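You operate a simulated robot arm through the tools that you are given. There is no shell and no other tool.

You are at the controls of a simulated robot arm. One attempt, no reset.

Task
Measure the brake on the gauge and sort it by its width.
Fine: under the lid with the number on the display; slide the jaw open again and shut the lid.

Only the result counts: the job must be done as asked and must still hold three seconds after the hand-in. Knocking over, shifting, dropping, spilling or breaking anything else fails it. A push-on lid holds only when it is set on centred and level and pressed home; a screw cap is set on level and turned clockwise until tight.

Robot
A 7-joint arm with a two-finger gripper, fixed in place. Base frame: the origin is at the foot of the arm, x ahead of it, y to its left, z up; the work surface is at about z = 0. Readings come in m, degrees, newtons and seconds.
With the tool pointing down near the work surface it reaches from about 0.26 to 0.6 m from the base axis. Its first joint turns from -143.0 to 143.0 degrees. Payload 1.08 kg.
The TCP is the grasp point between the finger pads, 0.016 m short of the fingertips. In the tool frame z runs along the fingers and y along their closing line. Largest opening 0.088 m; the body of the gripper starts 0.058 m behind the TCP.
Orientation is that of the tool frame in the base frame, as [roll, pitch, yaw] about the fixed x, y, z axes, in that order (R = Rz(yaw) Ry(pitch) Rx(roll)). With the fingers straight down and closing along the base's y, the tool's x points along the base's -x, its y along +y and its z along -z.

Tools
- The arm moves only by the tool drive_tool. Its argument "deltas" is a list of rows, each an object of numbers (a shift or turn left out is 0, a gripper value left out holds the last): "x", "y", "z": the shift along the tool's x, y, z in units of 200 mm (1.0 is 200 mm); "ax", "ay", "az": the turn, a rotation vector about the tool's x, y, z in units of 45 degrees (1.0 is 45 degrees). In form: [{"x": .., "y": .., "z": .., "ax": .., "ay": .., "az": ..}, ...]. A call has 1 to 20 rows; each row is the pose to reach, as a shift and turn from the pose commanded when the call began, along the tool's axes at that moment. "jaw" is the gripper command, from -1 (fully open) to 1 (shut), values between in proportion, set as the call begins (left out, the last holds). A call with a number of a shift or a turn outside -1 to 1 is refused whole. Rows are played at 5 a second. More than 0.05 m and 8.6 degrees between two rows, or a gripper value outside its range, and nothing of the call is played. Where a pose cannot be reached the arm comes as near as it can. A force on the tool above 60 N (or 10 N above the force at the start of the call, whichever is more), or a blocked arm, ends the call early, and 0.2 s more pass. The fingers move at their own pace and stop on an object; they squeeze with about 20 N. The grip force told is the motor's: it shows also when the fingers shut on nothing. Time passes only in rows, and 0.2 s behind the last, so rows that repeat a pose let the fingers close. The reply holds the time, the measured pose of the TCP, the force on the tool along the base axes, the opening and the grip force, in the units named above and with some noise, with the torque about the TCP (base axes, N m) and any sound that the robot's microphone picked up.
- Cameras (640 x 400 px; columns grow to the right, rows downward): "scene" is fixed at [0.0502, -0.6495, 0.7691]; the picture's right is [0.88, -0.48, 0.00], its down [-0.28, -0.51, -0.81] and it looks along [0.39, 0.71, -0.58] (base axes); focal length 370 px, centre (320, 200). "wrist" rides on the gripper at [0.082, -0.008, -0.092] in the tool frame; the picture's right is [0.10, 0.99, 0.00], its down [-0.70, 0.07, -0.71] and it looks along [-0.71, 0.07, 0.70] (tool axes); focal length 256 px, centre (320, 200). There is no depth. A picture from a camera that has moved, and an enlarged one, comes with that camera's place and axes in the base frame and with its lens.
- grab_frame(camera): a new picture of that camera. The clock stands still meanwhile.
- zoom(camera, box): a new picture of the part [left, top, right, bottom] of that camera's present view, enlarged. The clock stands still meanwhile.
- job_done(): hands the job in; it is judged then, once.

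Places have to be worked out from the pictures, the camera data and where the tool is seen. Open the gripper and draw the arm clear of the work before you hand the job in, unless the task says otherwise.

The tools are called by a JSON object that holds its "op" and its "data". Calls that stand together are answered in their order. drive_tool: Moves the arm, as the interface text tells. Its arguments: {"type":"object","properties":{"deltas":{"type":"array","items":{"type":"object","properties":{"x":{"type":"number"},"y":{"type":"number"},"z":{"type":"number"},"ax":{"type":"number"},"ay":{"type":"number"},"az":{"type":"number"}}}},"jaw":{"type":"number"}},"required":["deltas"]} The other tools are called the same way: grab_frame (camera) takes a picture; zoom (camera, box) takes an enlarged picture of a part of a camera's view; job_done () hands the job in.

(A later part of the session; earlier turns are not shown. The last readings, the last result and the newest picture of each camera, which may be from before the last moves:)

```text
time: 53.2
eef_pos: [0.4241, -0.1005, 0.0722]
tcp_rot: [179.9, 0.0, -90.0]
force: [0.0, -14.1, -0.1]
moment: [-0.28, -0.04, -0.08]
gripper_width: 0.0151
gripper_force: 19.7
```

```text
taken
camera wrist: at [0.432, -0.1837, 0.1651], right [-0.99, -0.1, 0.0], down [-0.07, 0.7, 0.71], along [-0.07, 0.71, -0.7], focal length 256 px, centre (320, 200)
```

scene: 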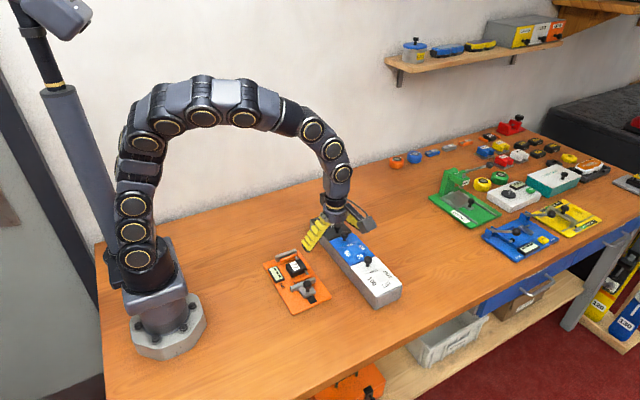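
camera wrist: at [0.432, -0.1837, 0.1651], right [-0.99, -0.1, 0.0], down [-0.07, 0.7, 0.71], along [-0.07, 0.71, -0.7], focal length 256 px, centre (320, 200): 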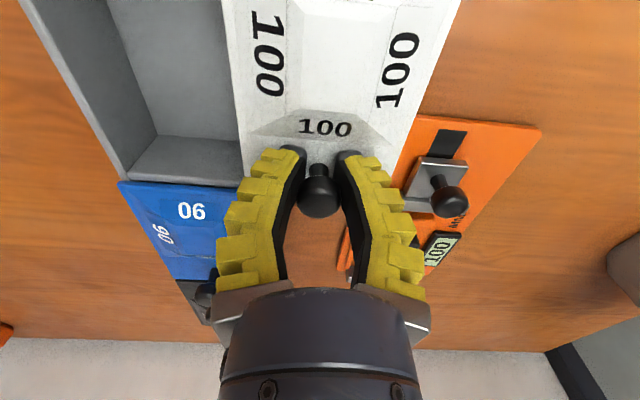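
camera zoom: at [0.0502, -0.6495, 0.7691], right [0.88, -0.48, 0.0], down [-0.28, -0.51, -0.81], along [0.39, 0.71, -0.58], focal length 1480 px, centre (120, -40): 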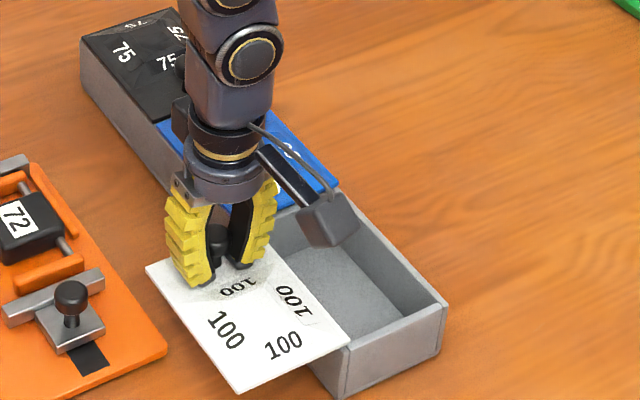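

The lid is about 74 mm open, level and guided. I'll release the knob, rise, and move above the brake for a close look.

{"op": "drive_tool", "data": {"deltas": [{}, {}, {}, {"z": -0.1}, {"z": -0.2}, {"z": -0.3}], "jaw": -0.1}}

{"op": "drive_tool", "data": {"deltas": [{"x": -0.15, "y": 0.11}, {"x": -0.3, "y": 0.22}, {"x": -0.45, "y": 0.33}, {"x": -0.57, "y": 0.435}, {"x": -0.57, "y": 0.435}]}}

{"op": "grab_frame", "data": {"camera": "wrist"}}

{"op": "zoom", "data": {"camera": "scene", "box": [260, 210, 420, 310]}}

```text
time: 54.6
eef_pos: [0.4247, -0.1029, 0.1334]
tcp_rot: [-179.9, 0.0, -90.0]
force: [0.7, 0.2, -0.2]
moment: [0.01, 0.03, -0.01]
gripper_width: 0.0529
gripper_force: 3.2
```

```text
time: 55.8
eef_pos: [0.3372, 0.0128, 0.1334]
tcp_rot: [-179.9, 0.0, -90.0]
force: [-0.1, 0.5, 0.1]
moment: [0.0, 0.02, 0.05]
gripper_width: 0.0527
gripper_force: 3.3
```

```text
taken
camera wrist: at [0.3452, -0.0705, 0.2258], right [-0.99, -0.1, 0.0], down [-0.07, 0.7, 0.71], along [-0.07, 0.71, -0.7], focal length 256 px, centre (320, 200)
```

wrist: 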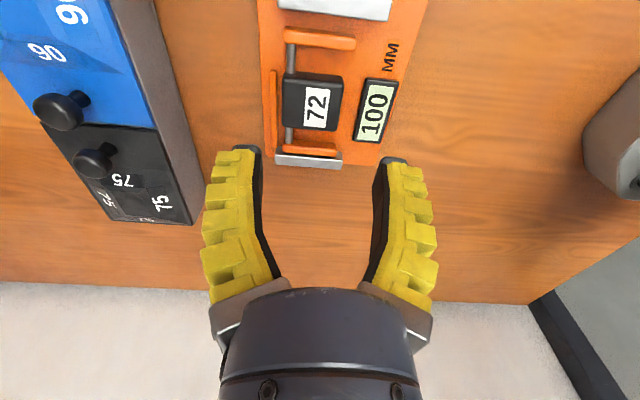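

```text
4.00 times, centred on (340, 260) of scene
camera zoom: at [0.0502, -0.6495, 0.7691], right [0.88, -0.48, 0.0], down [-0.28, -0.51, -0.81], along [0.39, 0.71, -0.58], focal length 1480 px, centre (240, -40)
```

zoom: 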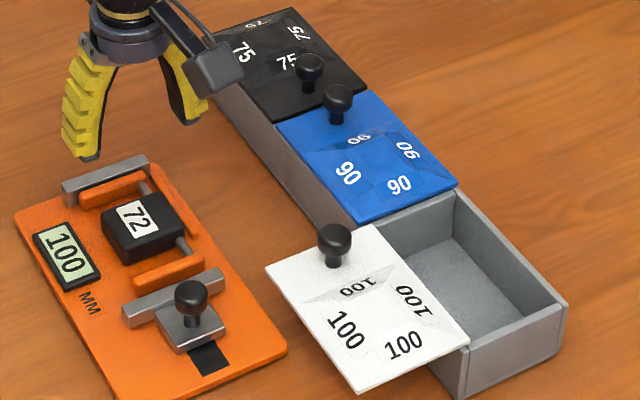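

The lid stays out on its guide. I'll zoom in on the brake for its dimensions.

{"op": "zoom", "data": {"camera": "wrist", "box": [240, 20, 420, 180]}}

{"op": "zoom", "data": {"camera": "scene", "box": [260, 240, 320, 300]}}

```text
2.50 times, centred on (330, 100) of wrist
camera zoom: at [0.3452, -0.0705, 0.2258], right [-0.99, -0.1, 0.0], down [-0.07, 0.7, 0.71], along [-0.07, 0.71, -0.7], focal length 640 px, centre (295, 450)
```

zoom: 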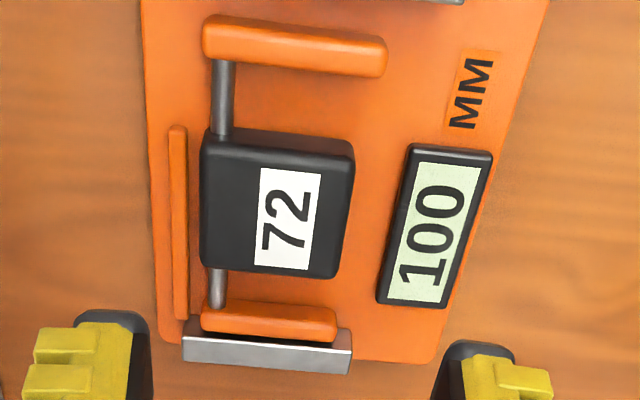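

```text
6.67 times, centred on (290, 270) of scene
camera zoom: at [0.0502, -0.6495, 0.7691], right [0.88, -0.48, 0.0], down [-0.28, -0.51, -0.81], along [0.39, 0.71, -0.58], focal length 2467 px, centre (520, -267)
```

zoom: 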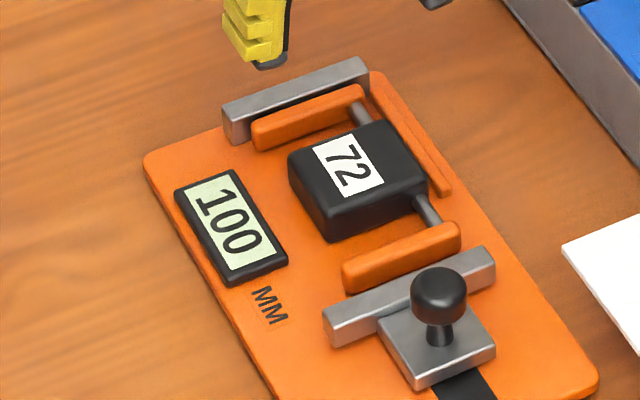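

The brake body is about 45 × 36 mm, centred near (0.342, 0.022), with clear gaps of about 20 mm to the pads in y. Gripping it along y keeps the fingers inside the brake's own footprint, so I'll turn the tool back to yaw 180.

{"op": "drive_tool", "data": {"deltas": [{"az": 0.167}, {"az": 0.333}, {"az": 0.5}, {"az": 0.667}, {"az": 0.833}, {"az": 1.0}], "jaw": 0.05}}

{"op": "drive_tool", "data": {"deltas": [{"az": 0.167}, {"az": 0.333}, {"az": 0.5}, {"az": 0.667}, {"az": 0.833}, {"az": 1.0}, {"az": 1.0}]}}

{"op": "grab_frame", "data": {"camera": "wrist"}}

{"op": "grab_frame", "data": {"camera": "scene"}}

```text
time: 57.2
eef_pos: [0.3361, 0.0116, 0.1331]
tcp_rot: [180.0, 0.0, -135.2]
force: [-1.0, 0.6, -0.2]
moment: [-0.02, 0.0, 0.02]
gripper_width: 0.0465
gripper_force: 3.0
```

```text
time: 58.8
eef_pos: [0.3375, 0.0123, 0.1328]
tcp_rot: [179.9, 0.0, 179.8]
force: [-0.4, -0.5, 0.5]
moment: [0.01, 0.03, -0.04]
gripper_width: 0.0462
gripper_force: 3.4
```

```text
taken
camera wrist: at [0.2549, 0.0037, 0.2247], right [-0.1, 0.99, 0.0], down [0.7, 0.07, 0.71], along [0.71, 0.07, -0.7], focal length 256 px, centre (320, 200)
```

wrist: 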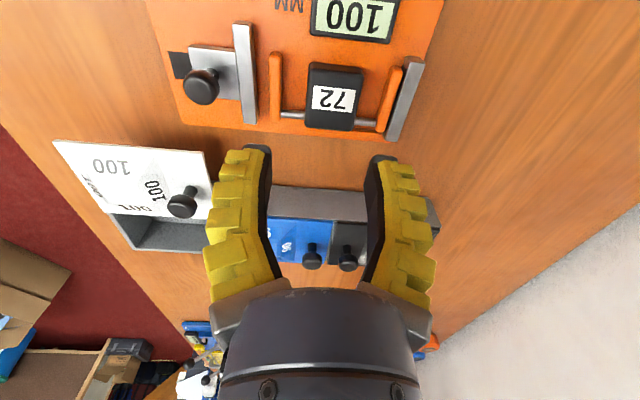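

```text
taken
```

scene: 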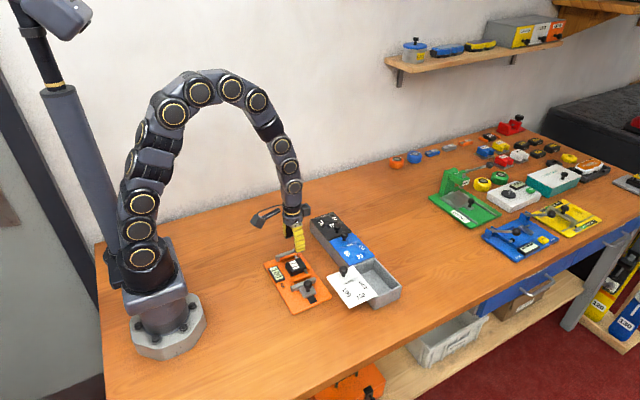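

This new viewpoint gives independent triangulation, so I'll zoom in on the brake.

{"op": "zoom", "data": {"camera": "wrist", "box": [240, 0, 440, 150]}}

```text
2.67 times, centred on (340, 75) of wrist
camera zoom: at [0.2549, 0.0037, 0.2247], right [-0.1, 0.99, 0.0], down [0.7, 0.07, 0.71], along [0.71, 0.07, -0.7], focal length 683 px, centre (267, 533)
```

zoom: 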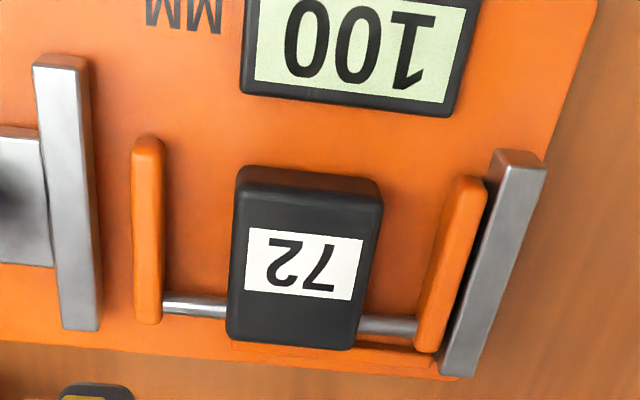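

Body confirmed at x 0.3185–0.362, y 0.002–0.042; the free range between pads is −0.019 to 0.062. I'll move over x 0.334, y 0.022 and lower partway to verify.

{"op": "drive_tool", "data": {"deltas": [{"x": 0.017, "y": 0.049, "z": 0.1}, {"x": 0.017, "y": 0.049, "z": 0.2}, {"x": 0.017, "y": 0.049, "z": 0.3}, {"x": 0.017, "y": 0.049, "z": 0.36}, {"x": 0.017, "y": 0.049, "z": 0.36}]}}

{"op": "grab_frame", "data": {"camera": "wrist"}}

{"op": "zoom", "data": {"camera": "scene", "box": [260, 220, 340, 300]}}

```text
time: 60.0
eef_pos: [0.334, 0.0219, 0.061]
tcp_rot: [179.9, 0.0, -180.0]
force: [0.0, 0.7, -0.4]
moment: [0.01, -0.01, 0.02]
gripper_width: 0.0467
gripper_force: 3.7
```

```text
taken
camera wrist: at [0.2514, 0.0132, 0.1531], right [-0.1, 0.99, 0.0], down [0.7, 0.07, 0.71], along [0.71, 0.07, -0.7], focal length 256 px, centre (320, 200)
```

wrist: 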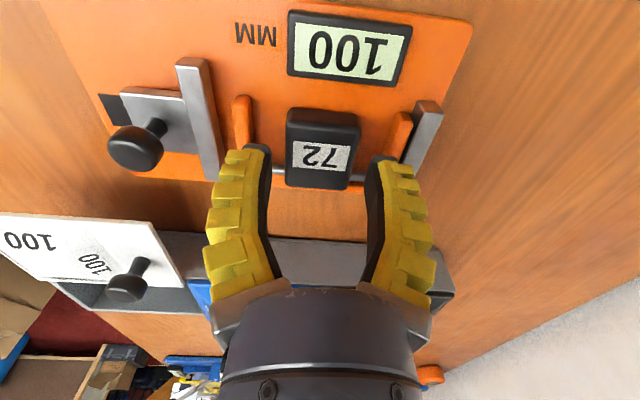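

```text
5.00 times, centred on (300, 260) of scene
camera zoom: at [0.0502, -0.6495, 0.7691], right [0.88, -0.48, 0.0], down [-0.28, -0.51, -0.81], along [0.39, 0.71, -0.58], focal length 1850 px, centre (420, -100)
```

zoom: 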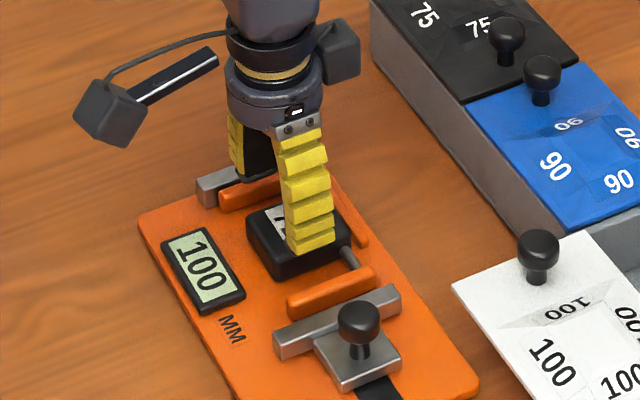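

Fingers are centred over the body with clear gaps on both sides. I'll lower to tips about 4 mm above the plate.

{"op": "drive_tool", "data": {"deltas": [{"z": 0.05}, {"z": 0.09}, {"z": 0.12}, {"z": 0.14}, {"z": 0.14}]}}

{"op": "grab_frame", "data": {"camera": "wrist"}}

{"op": "zoom", "data": {"camera": "scene", "box": [260, 220, 340, 300]}}

```text
time: 61.2
eef_pos: [0.3336, 0.0218, 0.0347]
tcp_rot: [-180.0, 0.1, 180.0]
force: [-0.7, 0.4, 0.9]
moment: [0.0, -0.01, 0.03]
gripper_width: 0.0424
gripper_force: 12.3
```

```text
taken
camera wrist: at [0.2513, 0.0133, 0.1255], right [-0.1, 0.99, 0.0], down [0.7, 0.07, 0.71], along [0.71, 0.07, -0.7], focal length 256 px, centre (320, 200)
```

wrist: 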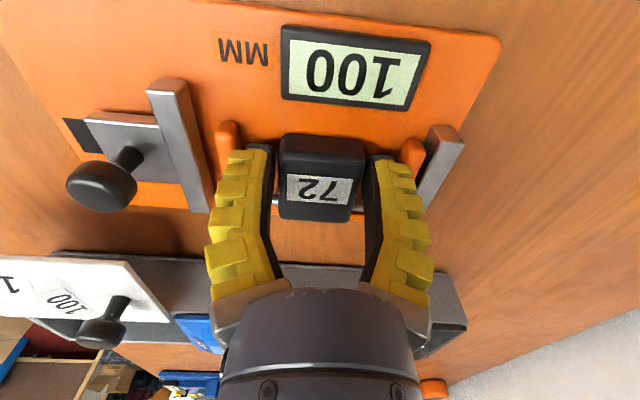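

```text
5.00 times, centred on (300, 260) of scene
camera zoom: at [0.0502, -0.6495, 0.7691], right [0.88, -0.48, 0.0], down [-0.28, -0.51, -0.81], along [0.39, 0.71, -0.58], focal length 1850 px, centre (420, -100)
```

zoom: 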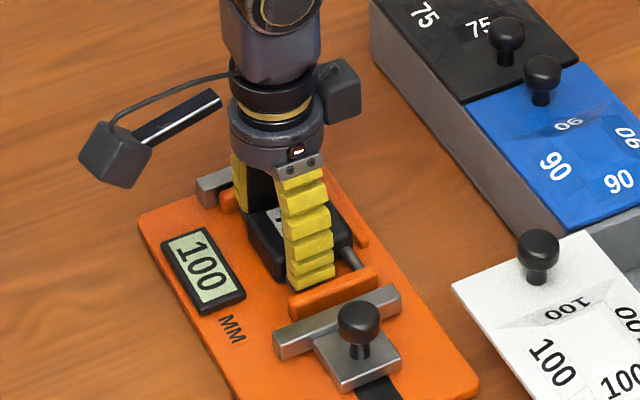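

Tips are beside the body, with the ribs lightly touching the pads. I'll close on the body here.

{"op": "drive_tool", "data": {"deltas": [{}, {}, {}, {}], "jaw": 1}}

{"op": "grab_frame", "data": {"camera": "wrist"}}

{"op": "zoom", "data": {"camera": "scene", "box": [260, 220, 340, 300]}}

```text
time: 62.2
eef_pos: [0.3327, 0.022, 0.033]
tcp_rot: [180.0, 0.0, -180.0]
force: [-1.5, 0.7, 10.2]
moment: [0.0, -0.01, 0.03]
gripper_width: 0.0375
gripper_force: 19.9
```

```text
taken
camera wrist: at [0.2512, 0.0133, 0.1254], right [-0.1, 0.99, 0.0], down [0.7, 0.07, 0.71], along [0.71, 0.07, -0.7], focal length 256 px, centre (320, 200)
```

wrist: 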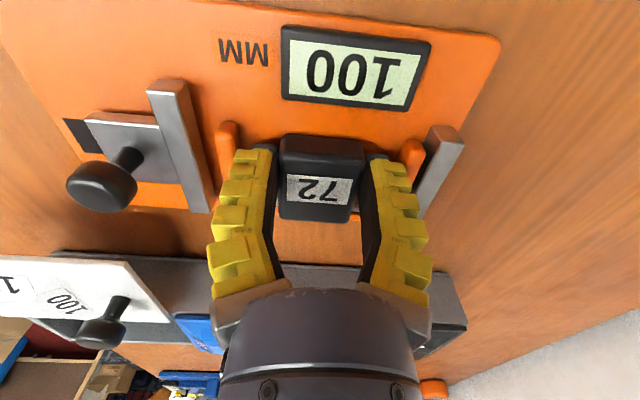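

```text
5.00 times, centred on (300, 260) of scene
camera zoom: at [0.0502, -0.6495, 0.7691], right [0.88, -0.48, 0.0], down [-0.28, -0.51, -0.81], along [0.39, 0.71, -0.58], focal length 1850 px, centre (420, -100)
```

zoom: 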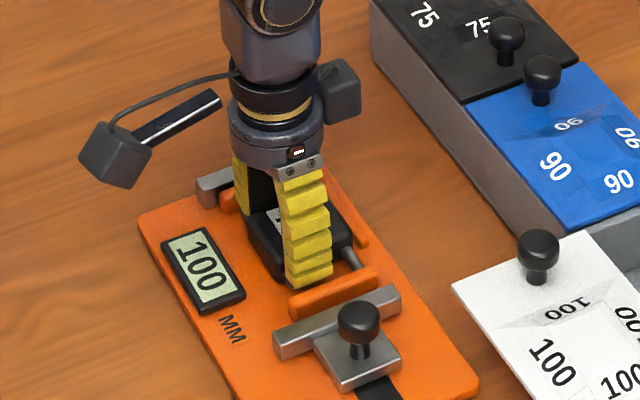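

Gripped at 37.5 mm. I'll lift slowly by 16 mm and check that it holds.

{"op": "drive_tool", "data": {"deltas": [{"z": -0.01}, {"z": -0.02}, {"z": -0.04}, {"z": -0.06}, {"z": -0.08}]}}

{"op": "grab_frame", "data": {"camera": "wrist"}}

{"op": "zoom", "data": {"camera": "scene", "box": [260, 220, 340, 300]}}

```text
time: 63.4
eef_pos: [0.3327, 0.0214, 0.0492]
tcp_rot: [-179.9, 0.1, -179.9]
force: [-0.2, 0.2, -0.7]
moment: [-0.03, 0.05, -0.02]
gripper_width: 0.0351
gripper_force: 20.3
```

```text
taken
camera wrist: at [0.2518, 0.0128, 0.1416], right [-0.1, 0.99, 0.0], down [0.7, 0.07, 0.71], along [0.71, 0.07, -0.7], focal length 256 px, centre (320, 200)
```

wrist: 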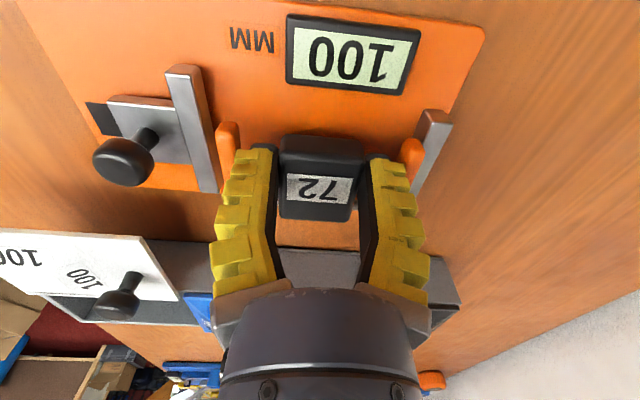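

```text
5.00 times, centred on (300, 260) of scene
camera zoom: at [0.0502, -0.6495, 0.7691], right [0.88, -0.48, 0.0], down [-0.28, -0.51, -0.81], along [0.39, 0.71, -0.58], focal length 1850 px, centre (420, -100)
```

zoom: 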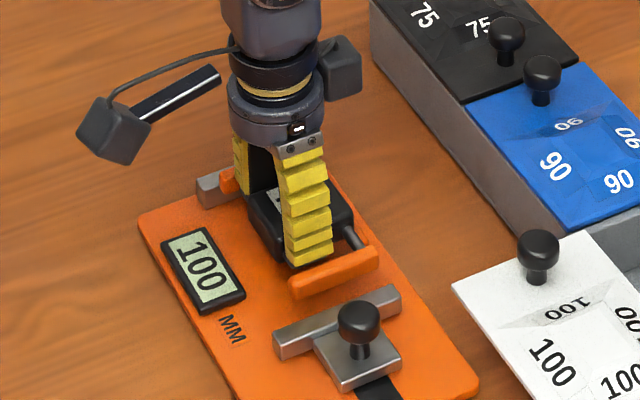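

The brake is securely held and level. I'll raise it by 100 mm and carry it above the open compartment, whose centre I estimate at (0.499, −0.131).

{"op": "drive_tool", "data": {"deltas": [{"z": -0.12}, {"z": -0.25}, {"z": -0.38}, {"z": -0.5}, {"z": -0.5}]}}

{"op": "drive_tool", "data": {"deltas": [{"x": -0.1, "y": -0.095}, {"x": -0.2, "y": -0.19}, {"x": -0.3, "y": -0.285}, {"x": -0.4, "y": -0.38}, {"x": -0.5, "y": -0.475}, {"x": -0.6, "y": -0.57}, {"x": -0.7, "y": -0.665}, {"x": -0.794, "y": -0.76}, {"x": -0.794, "y": -0.76}]}}

{"op": "grab_frame", "data": {"camera": "wrist"}}

{"op": "zoom", "data": {"camera": "scene", "box": [300, 200, 420, 320]}}

```text
time: 64.6
eef_pos: [0.3342, 0.0214, 0.149]
tcp_rot: [-179.9, 0.0, 180.0]
force: [-0.5, 0.0, -0.8]
moment: [0.02, -0.01, -0.01]
gripper_width: 0.0351
gripper_force: 19.9
```

```text
time: 66.6
eef_pos: [0.4916, -0.13, 0.1498]
tcp_rot: [180.0, -0.1, -179.9]
force: [0.0, 0.8, -1.4]
moment: [-0.03, 0.01, -0.02]
gripper_width: 0.035
gripper_force: 19.8
```

```text
taken
camera wrist: at [0.4089, -0.1384, 0.2412], right [-0.1, 0.99, 0.0], down [0.7, 0.07, 0.71], along [0.7, 0.07, -0.71], focal length 256 px, centre (320, 200)
```

wrist: 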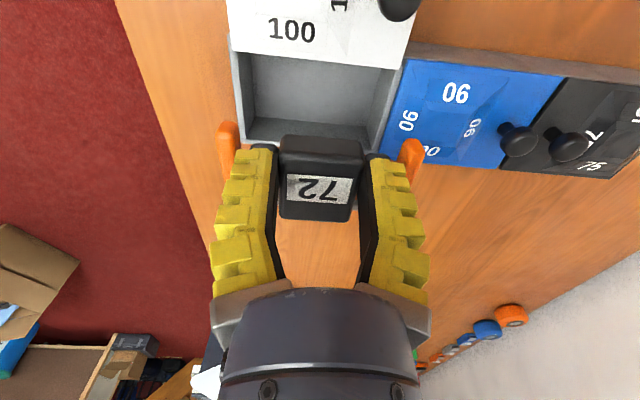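

```text
3.33 times, centred on (360, 260) of scene
camera zoom: at [0.0502, -0.6495, 0.7691], right [0.88, -0.48, 0.0], down [-0.28, -0.51, -0.81], along [0.39, 0.71, -0.58], focal length 1234 px, centre (187, 0)
```

zoom: 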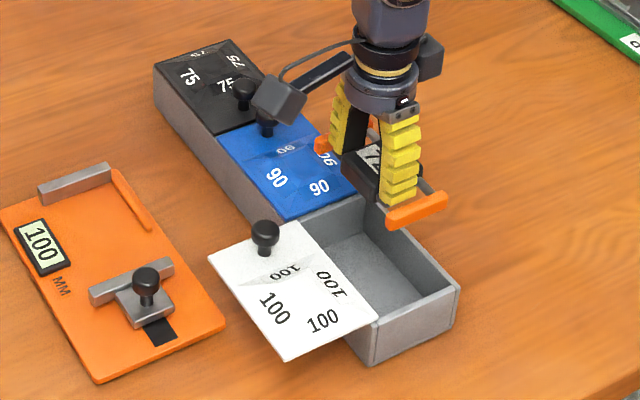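

I'll zoom in on the compartment rim to locate its inside edges accurately.

{"op": "zoom", "data": {"camera": "wrist", "box": [210, 20, 450, 190]}}

```text
2.35 times, centred on (330, 105) of wrist
camera zoom: at [0.4089, -0.1384, 0.2412], right [-0.1, 0.99, 0.0], down [0.7, 0.07, 0.71], along [0.7, 0.07, -0.71], focal length 602 px, centre (296, 424)
```

zoom: 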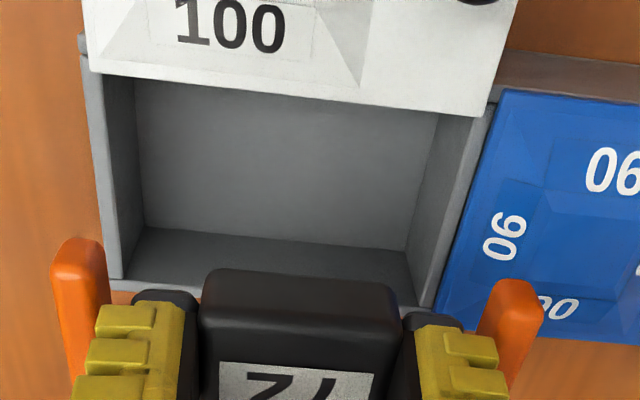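

Interior spans y −0.188 to −0.077 and x 0.464 to 0.531; the brake centre is near y −0.130. I'll shift 3 mm to −y and 2 mm to +x, then descend partway.

{"op": "drive_tool", "data": {"deltas": [{"x": -0.01, "y": -0.016, "z": 0.08}, {"x": -0.01, "y": -0.016, "z": 0.16}, {"x": -0.01, "y": -0.016, "z": 0.24}, {"x": -0.01, "y": -0.016, "z": 0.32}, {"x": -0.01, "y": -0.016, "z": 0.35}, {"x": -0.01, "y": -0.016, "z": 0.35}]}}

{"op": "grab_frame", "data": {"camera": "wrist"}}

{"op": "zoom", "data": {"camera": "scene", "box": [320, 210, 420, 310]}}

```text
time: 68.0
eef_pos: [0.4952, -0.1325, 0.0802]
tcp_rot: [-180.0, 0.0, -179.9]
force: [-0.7, 0.6, -1.9]
moment: [0.0, -0.02, 0.0]
gripper_width: 0.0351
gripper_force: 19.9
```

```text
taken
camera wrist: at [0.4123, -0.1417, 0.1718], right [-0.1, 0.99, 0.0], down [0.7, 0.07, 0.71], along [0.71, 0.07, -0.7], focal length 256 px, centre (320, 200)
```

wrist: 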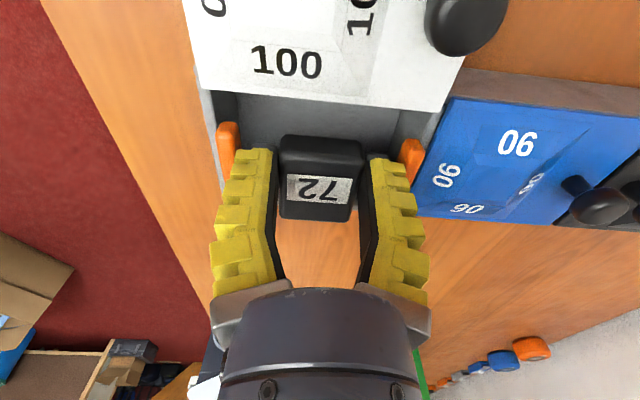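

```text
4.00 times, centred on (370, 260) of scene
camera zoom: at [0.0502, -0.6495, 0.7691], right [0.88, -0.48, 0.0], down [-0.28, -0.51, -0.81], along [0.39, 0.71, -0.58], focal length 1480 px, centre (120, -40)
```

zoom: 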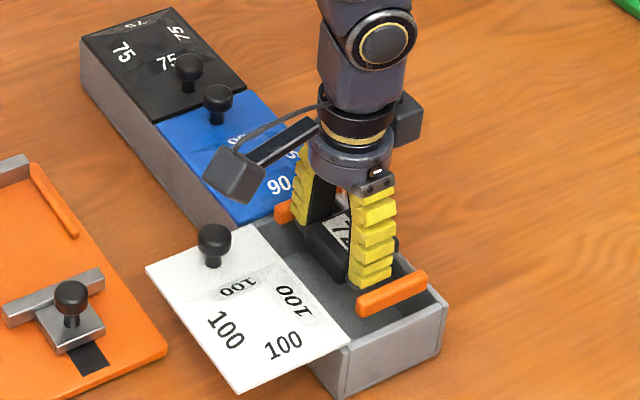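

I'll check the clearance in y before entering the compartment.

{"op": "zoom", "data": {"camera": "wrist", "box": [190, 70, 450, 220]}}

{"op": "zoom", "data": {"camera": "scene", "box": [380, 250, 440, 310]}}

```text
2.46 times, centred on (320, 145) of wrist
camera zoom: at [0.4123, -0.1417, 0.1718], right [-0.1, 0.99, 0.0], down [0.7, 0.07, 0.71], along [0.71, 0.07, -0.7], focal length 630 px, centre (320, 335)
```

zoom: 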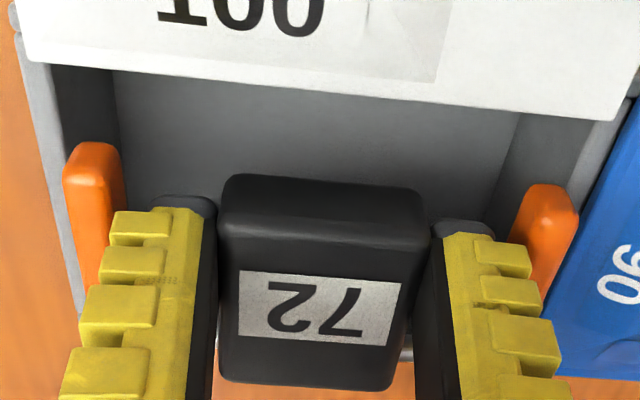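

```text
6.67 times, centred on (410, 280) of scene
camera zoom: at [0.0502, -0.6495, 0.7691], right [0.88, -0.48, 0.0], down [-0.28, -0.51, -0.81], along [0.39, 0.71, -0.58], focal length 2467 px, centre (-280, -333)
```

zoom: 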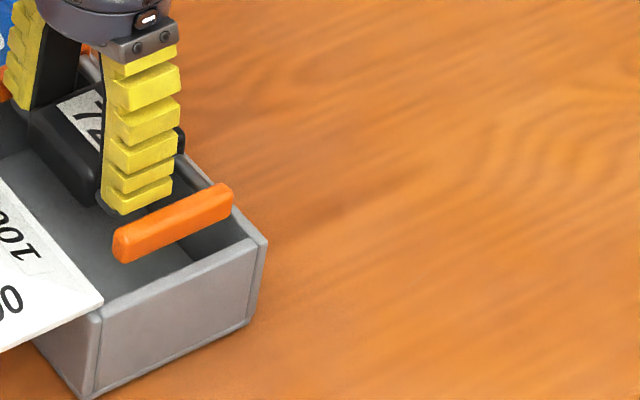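

In y it's centred, with about 5–7 mm margins. In x the pads are close to the +x wall, so I'll shift 3.5 mm to −x and then lower into the compartment.

{"op": "drive_tool", "data": {"deltas": [{"x": 0.017}, {"x": 0.017, "z": 0.06}, {"x": 0.017, "z": 0.12}, {"x": 0.017, "z": 0.18}, {"x": 0.017, "z": 0.22}, {"x": 0.017, "z": 0.235}, {"x": 0.017, "z": 0.235}]}}

{"op": "grab_frame", "data": {"camera": "wrist"}}

{"op": "zoom", "data": {"camera": "scene", "box": [320, 210, 420, 310]}}

```text
time: 69.6
eef_pos: [0.4901, -0.1315, 0.0318]
tcp_rot: [-180.0, -0.1, -179.9]
force: [-0.4, 0.1, -0.5]
moment: [0.02, -0.02, 0.0]
gripper_width: 0.0351
gripper_force: 20.7
```

```text
taken
camera wrist: at [0.4085, -0.1418, 0.124], right [-0.1, 0.99, 0.0], down [0.7, 0.07, 0.71], along [0.71, 0.07, -0.7], focal length 256 px, centre (320, 200)
```

wrist: 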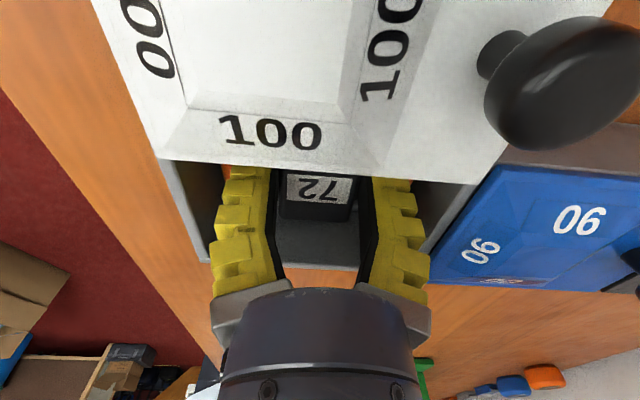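

```text
4.00 times, centred on (370, 260) of scene
camera zoom: at [0.0502, -0.6495, 0.7691], right [0.88, -0.48, 0.0], down [-0.28, -0.51, -0.81], along [0.39, 0.71, -0.58], focal length 1480 px, centre (120, -40)
```

zoom: 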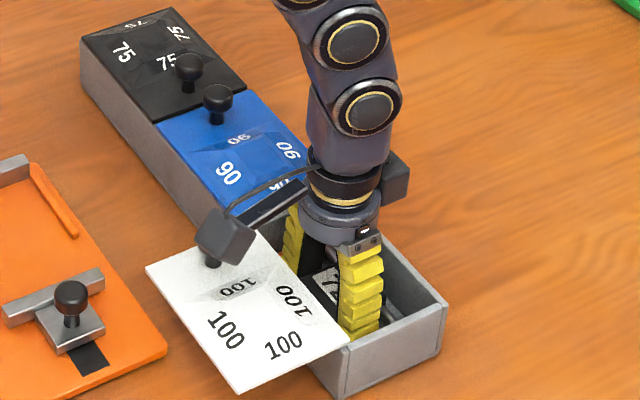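

Inside with no contact. I'll lower a few more mm until it touches the floor.

{"op": "drive_tool", "data": {"deltas": [{"z": 0.01}, {"z": 0.02}, {"z": 0.025}]}}

```text
time: 70.4
eef_pos: [0.4925, -0.134, 0.0277]
tcp_rot: [-179.9, 0.2, 180.0]
force: [-0.3, 3.5, 11.3]
moment: [0.03, -0.01, -0.01]
gripper_width: 0.0384
gripper_force: 20.2
```

It touches the floor with 11 N. I'll open a little, then rise slowly and check the brake stays.

{"op": "drive_tool", "data": {"deltas": [{"z": -0.005}, {"z": -0.005}, {"z": -0.005}], "jaw": 0.05}}

{"op": "drive_tool", "data": {"deltas": [{"z": -0.02}, {"z": -0.05}, {"z": -0.1}, {"z": -0.15}, {"z": -0.2}]}}

{"op": "zoom", "data": {"camera": "scene", "box": [320, 210, 420, 310]}}

{"op": "grab_frame", "data": {"camera": "wrist"}}

```text
time: 71.2
eef_pos: [0.4913, -0.1332, 0.0282]
tcp_rot: [180.0, -0.1, 179.9]
force: [-0.7, -0.7, 5.2]
moment: [-0.03, -0.05, -0.01]
gripper_width: 0.0398
gripper_force: 8.5
```

```text
time: 72.4
eef_pos: [0.4904, -0.1339, 0.0685]
tcp_rot: [-180.0, -0.2, 180.0]
force: [-0.5, -0.7, -0.6]
moment: [-0.03, 0.01, 0.02]
gripper_width: 0.0465
gripper_force: 3.4
```

```text
4.00 times, centred on (370, 260) of scene
camera zoom: at [0.0502, -0.6495, 0.7691], right [0.88, -0.48, 0.0], down [-0.28, -0.51, -0.81], along [0.39, 0.71, -0.58], focal length 1480 px, centre (120, -40)
```

zoom: 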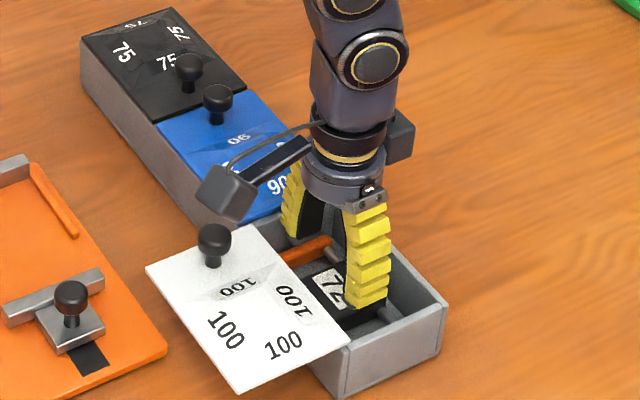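

```text
taken
camera wrist: at [0.4076, -0.1423, 0.1599], right [-0.1, 0.99, 0.0], down [0.7, 0.07, 0.71], along [0.7, 0.07, -0.71], focal length 256 px, centre (320, 200)
```

wrist: 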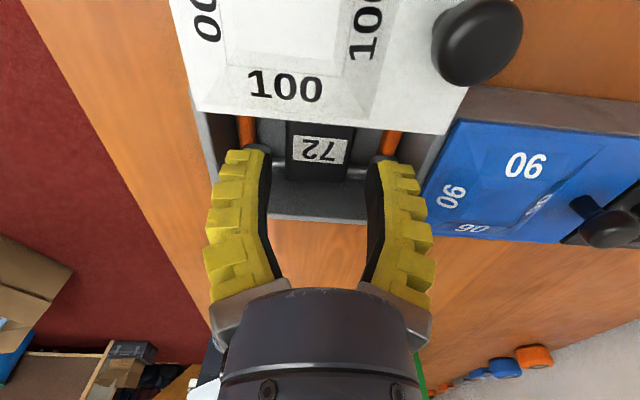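

The brake rests in the compartment. Next I'll rise, go to the lid knob at about (0.424, −0.1005), and check alignment from above.

{"op": "drive_tool", "data": {"deltas": [{"z": -0.15}, {"z": -0.31}, {"x": 0.11, "y": 0.055, "z": -0.31}, {"x": 0.22, "y": 0.11, "z": -0.31}, {"x": 0.332, "y": 0.167, "z": -0.31}, {"x": 0.332, "y": 0.167, "z": -0.31}]}}

{"op": "grab_frame", "data": {"camera": "wrist"}}

{"op": "zoom", "data": {"camera": "scene", "box": [320, 210, 420, 310]}}

```text
time: 73.8
eef_pos: [0.4252, -0.099, 0.1294]
tcp_rot: [179.8, 0.1, 179.9]
force: [1.2, 0.2, -0.5]
moment: [-0.01, 0.0, -0.02]
gripper_width: 0.0466
gripper_force: 3.4
```

```text
taken
camera wrist: at [0.3414, -0.1083, 0.2208], right [-0.1, 0.99, 0.0], down [0.7, 0.07, 0.71], along [0.71, 0.07, -0.7], focal length 256 px, centre (320, 200)
```

wrist: 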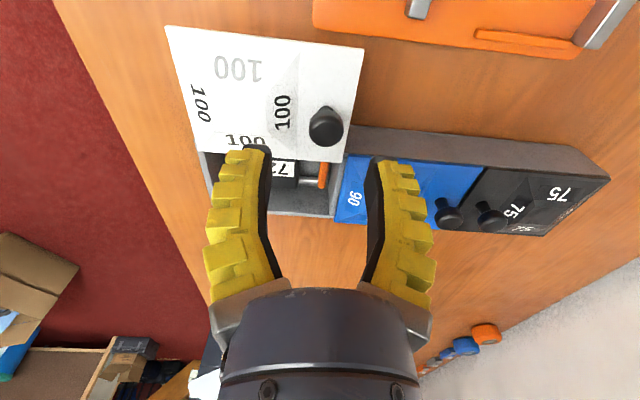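

```text
4.00 times, centred on (370, 260) of scene
camera zoom: at [0.0502, -0.6495, 0.7691], right [0.88, -0.48, 0.0], down [-0.28, -0.51, -0.81], along [0.39, 0.71, -0.58], focal length 1480 px, centre (120, -40)
```

zoom: 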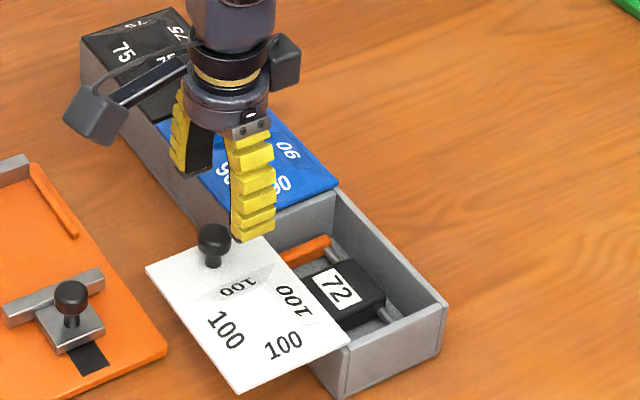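

The knob reads about 3 mm to +y of the tool axis. I'll correct that and lower around it, tips just above the lid.

{"op": "drive_tool", "data": {"deltas": [{"x": 0.005, "y": 0.015, "z": 0.08}, {"x": 0.005, "y": 0.015, "z": 0.16}, {"x": 0.005, "y": 0.015, "z": 0.24}, {"x": 0.005, "y": 0.015, "z": 0.275}, {"x": 0.005, "y": 0.015, "z": 0.275}]}}

{"op": "grab_frame", "data": {"camera": "wrist"}}

{"op": "zoom", "data": {"camera": "scene", "box": [320, 210, 420, 310]}}

```text
time: 75.0
eef_pos: [0.4228, -0.0957, 0.0751]
tcp_rot: [-180.0, 0.1, 180.0]
force: [0.3, -0.2, 14.8]
moment: [-0.48, -0.02, 0.02]
gripper_width: 0.0502
gripper_force: 5.0
```

```text
taken
camera wrist: at [0.3415, -0.1056, 0.167], right [-0.1, 0.99, 0.0], down [0.7, 0.07, 0.71], along [0.71, 0.07, -0.7], focal length 256 px, centre (320, 200)
```

wrist: 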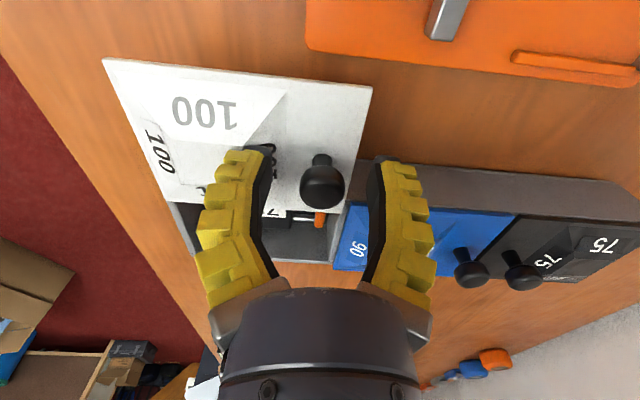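

```text
4.00 times, centred on (370, 260) of scene
camera zoom: at [0.0502, -0.6495, 0.7691], right [0.88, -0.48, 0.0], down [-0.28, -0.51, -0.81], along [0.39, 0.71, -0.58], focal length 1480 px, centre (120, -40)
```

zoom: 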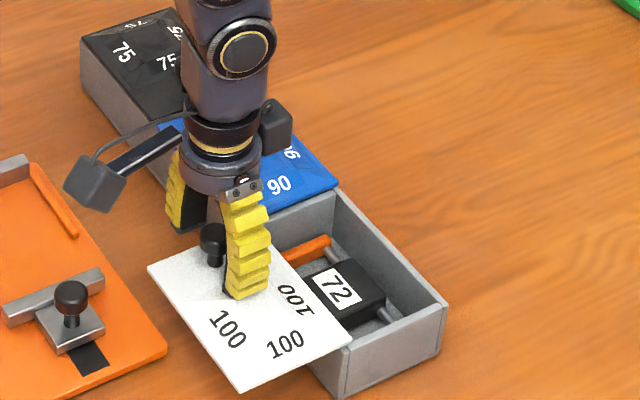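

The −y finger landed on the lid's raised frustum (14.8 N). I'll raise 4 mm right away and then close on the knob head.

{"op": "drive_tool", "data": {"deltas": [{"z": -0.02}, {"z": -0.02}]}}

{"op": "drive_tool", "data": {"deltas": [{}, {}, {}, {}], "jaw": 0.8}}

{"op": "grab_frame", "data": {"camera": "wrist"}}

{"op": "zoom", "data": {"camera": "scene", "box": [320, 210, 420, 310]}}

```text
time: 75.6
eef_pos: [0.4227, -0.097, 0.0792]
tcp_rot: [-179.9, -0.1, 180.0]
force: [0.4, 0.0, 0.3]
moment: [-0.02, 0.0, -0.03]
gripper_width: 0.0465
gripper_force: 3.4
```

```text
time: 76.6
eef_pos: [0.4238, -0.0973, 0.0795]
tcp_rot: [179.9, 0.0, 180.0]
force: [0.0, 19.2, 4.3]
moment: [0.09, -0.02, 0.1]
gripper_width: 0.0163
gripper_force: 20.1
```

```text
taken
camera wrist: at [0.341, -0.1048, 0.1709], right [-0.1, 0.99, 0.0], down [0.7, 0.07, 0.71], along [0.7, 0.07, -0.71], focal length 256 px, centre (320, 200)
```

wrist: 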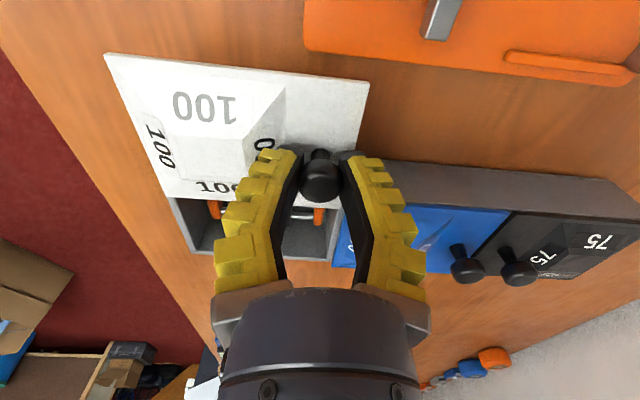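

```text
4.00 times, centred on (370, 260) of scene
camera zoom: at [0.0502, -0.6495, 0.7691], right [0.88, -0.48, 0.0], down [-0.28, -0.51, -0.81], along [0.39, 0.71, -0.58], focal length 1480 px, centre (120, -40)
```

zoom: 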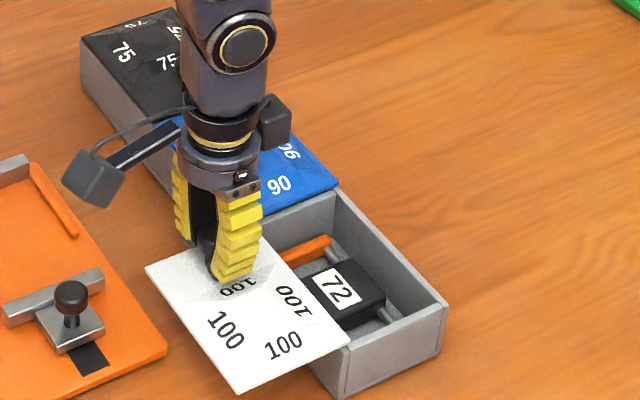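

The +19 N in y means the knob is a little further +y. I'll shift 2.5 mm to relieve it before sliding.

{"op": "drive_tool", "data": {"deltas": [{"y": 0.006}, {"y": 0.0125}, {"y": 0.0125}]}}

```text
time: 77.4
eef_pos: [0.4251, -0.0955, 0.0792]
tcp_rot: [-179.9, 0.1, 179.9]
force: [-0.7, -3.6, 1.3]
moment: [-0.02, 0.0, -0.01]
gripper_width: 0.0155
gripper_force: 20.2
```

Balanced now. I'll slide the lid toward +x by 55 mm.

{"op": "drive_tool", "data": {"deltas": [{"x": -0.035}, {"x": -0.07}, {"x": -0.11}, {"x": -0.15}, {"x": -0.19}, {"x": -0.23}, {"x": -0.275}]}}

{"op": "grab_frame", "data": {"camera": "wrist"}}

{"op": "zoom", "data": {"camera": "scene", "box": [320, 210, 420, 310]}}

```text
time: 79.0
eef_pos: [0.479, -0.0965, 0.0799]
tcp_rot: [-179.9, 0.0, -179.9]
force: [-1.1, -22.0, 5.1]
moment: [-0.16, 0.13, -0.03]
gripper_width: 0.0131
gripper_force: 19.9
```

```text
taken
camera wrist: at [0.396, -0.1042, 0.1711], right [-0.1, 0.99, 0.0], down [0.7, 0.07, 0.71], along [0.71, 0.07, -0.7], focal length 256 px, centre (320, 200)
```

wrist: 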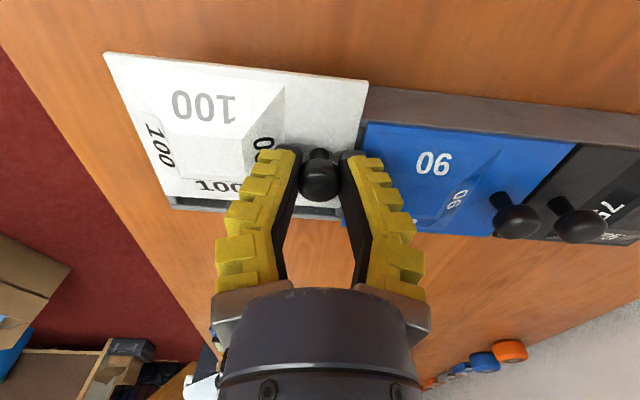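

```text
4.00 times, centred on (370, 260) of scene
camera zoom: at [0.0502, -0.6495, 0.7691], right [0.88, -0.48, 0.0], down [-0.28, -0.51, -0.81], along [0.39, 0.71, -0.58], focal length 1480 px, centre (120, -40)
```

zoom: 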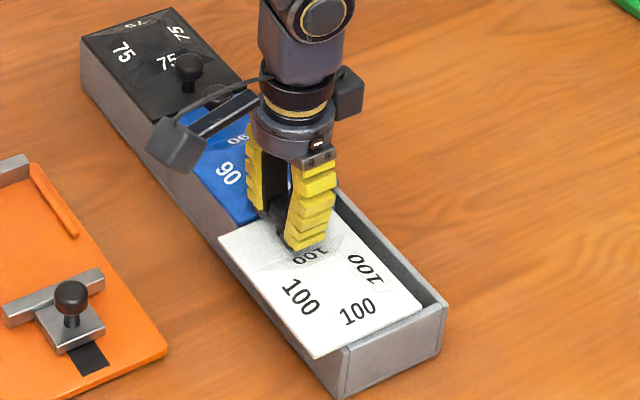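

Nearly shut. I'll relieve the side load by 1.5 mm and slide another 13 mm.

{"op": "drive_tool", "data": {"deltas": [{"y": -0.008}, {"x": -0.02, "y": -0.008}, {"x": -0.045, "y": -0.008}, {"x": -0.065, "y": -0.008}]}}

{"op": "grab_frame", "data": {"camera": "wrist"}}

{"op": "zoom", "data": {"camera": "scene", "box": [320, 210, 420, 310]}}

```text
time: 80.0
eef_pos: [0.4918, -0.0963, 0.0789]
tcp_rot: [180.0, 0.1, -180.0]
force: [-1.4, -9.7, 7.6]
moment: [-0.06, 0.11, -0.01]
gripper_width: 0.0139
gripper_force: 20.4
```

```text
taken
camera wrist: at [0.409, -0.1047, 0.1708], right [-0.1, 0.99, 0.0], down [0.7, 0.07, 0.71], along [0.71, 0.07, -0.71], focal length 256 px, centre (320, 200)
```

wrist: 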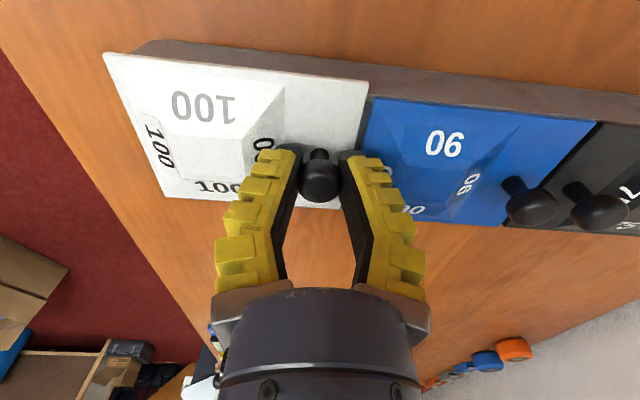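

```text
4.00 times, centred on (370, 260) of scene
camera zoom: at [0.0502, -0.6495, 0.7691], right [0.88, -0.48, 0.0], down [-0.28, -0.51, -0.81], along [0.39, 0.71, -0.58], focal length 1480 px, centre (120, -40)
```

zoom: 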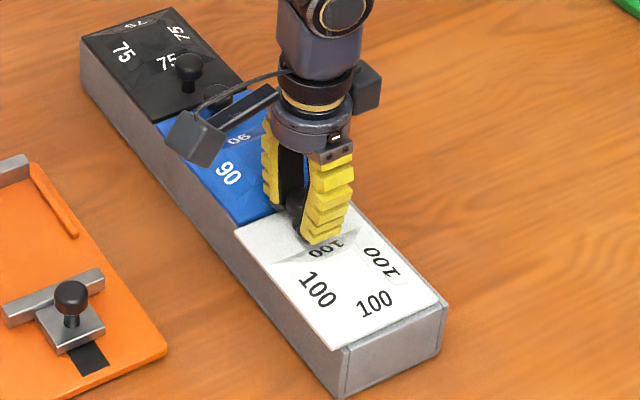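

About 6 mm remain compared with the original picture. I'll slide in 2 mm steps.

{"op": "drive_tool", "data": {"deltas": [{"x": -0.01}, {"x": -0.02}, {"x": -0.028}]}}

{"op": "zoom", "data": {"camera": "scene", "box": [330, 210, 410, 310]}}

{"op": "zoom", "data": {"camera": "wrist", "box": [90, 20, 410, 220]}}

```text
time: 80.8
eef_pos: [0.4969, -0.0955, 0.0787]
tcp_rot: [179.9, 0.0, 180.0]
force: [0.0, -7.2, 4.9]
moment: [-0.07, 0.06, -0.01]
gripper_width: 0.014
gripper_force: 20.2
```

```text
4.00 times, centred on (370, 260) of scene
camera zoom: at [0.0502, -0.6495, 0.7691], right [0.88, -0.48, 0.0], down [-0.28, -0.51, -0.81], along [0.39, 0.71, -0.58], focal length 1480 px, centre (120, -40)
```

zoom: 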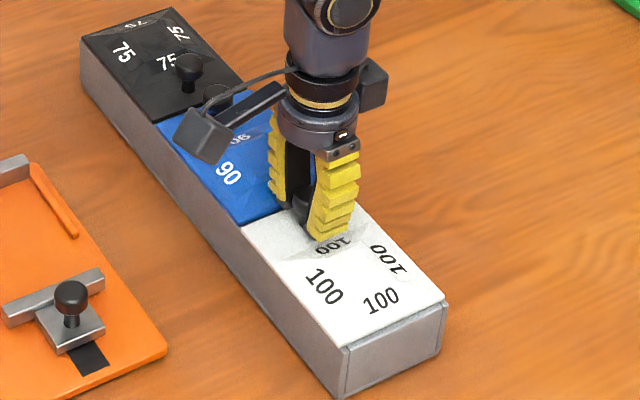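

```text
2.00 times, centred on (250, 120) of wrist
camera zoom: at [0.4142, -0.1046, 0.1707], right [-0.1, 0.99, 0.0], down [0.7, 0.07, 0.71], along [0.71, 0.07, -0.71], focal length 512 px, centre (460, 360)
```

zoom: 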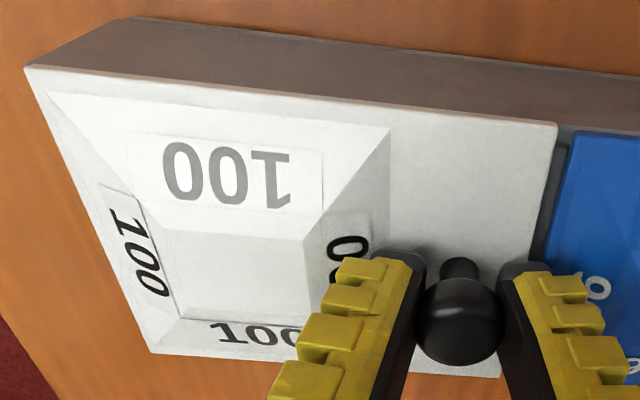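

About 2–3 mm left to be flush with the blue lid. I'll move on in 1 mm steps and watch Fx for the stop.

{"op": "drive_tool", "data": {"deltas": [{"x": -0.005}, {"x": -0.01}, {"x": -0.014}]}}

{"op": "zoom", "data": {"camera": "scene", "box": [330, 210, 410, 310]}}

{"op": "zoom", "data": {"camera": "wrist", "box": [250, 20, 490, 170]}}

```text
time: 81.6
eef_pos: [0.4983, -0.0958, 0.0771]
tcp_rot: [179.9, -0.3, -179.9]
force: [-11.7, -6.4, 2.5]
moment: [-0.02, 0.12, -0.05]
gripper_width: 0.0149
gripper_force: 19.4
```

```text
4.00 times, centred on (370, 260) of scene
camera zoom: at [0.0502, -0.6495, 0.7691], right [0.88, -0.48, 0.0], down [-0.28, -0.51, -0.81], along [0.39, 0.71, -0.58], focal length 1480 px, centre (120, -40)
```

zoom: 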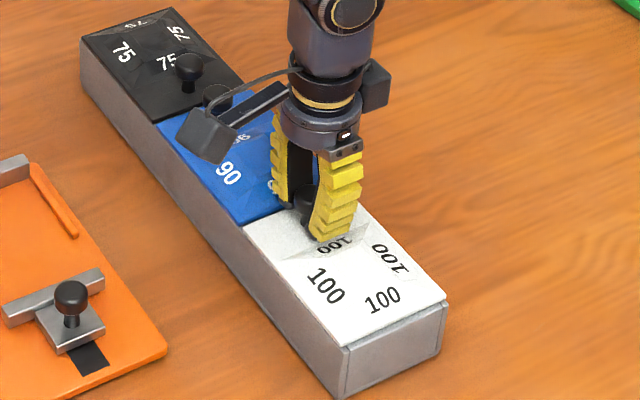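

```text
2.67 times, centred on (370, 95) of wrist
camera zoom: at [0.4166, -0.1047, 0.17], right [-0.1, 0.99, 0.0], down [0.71, 0.07, 0.71], along [0.7, 0.07, -0.71], focal length 683 px, centre (187, 480)
```

zoom: 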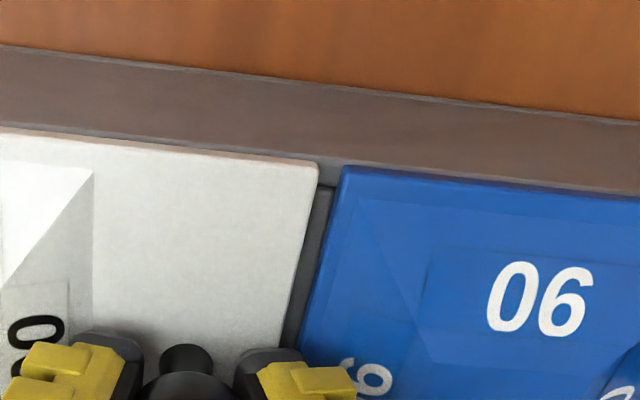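

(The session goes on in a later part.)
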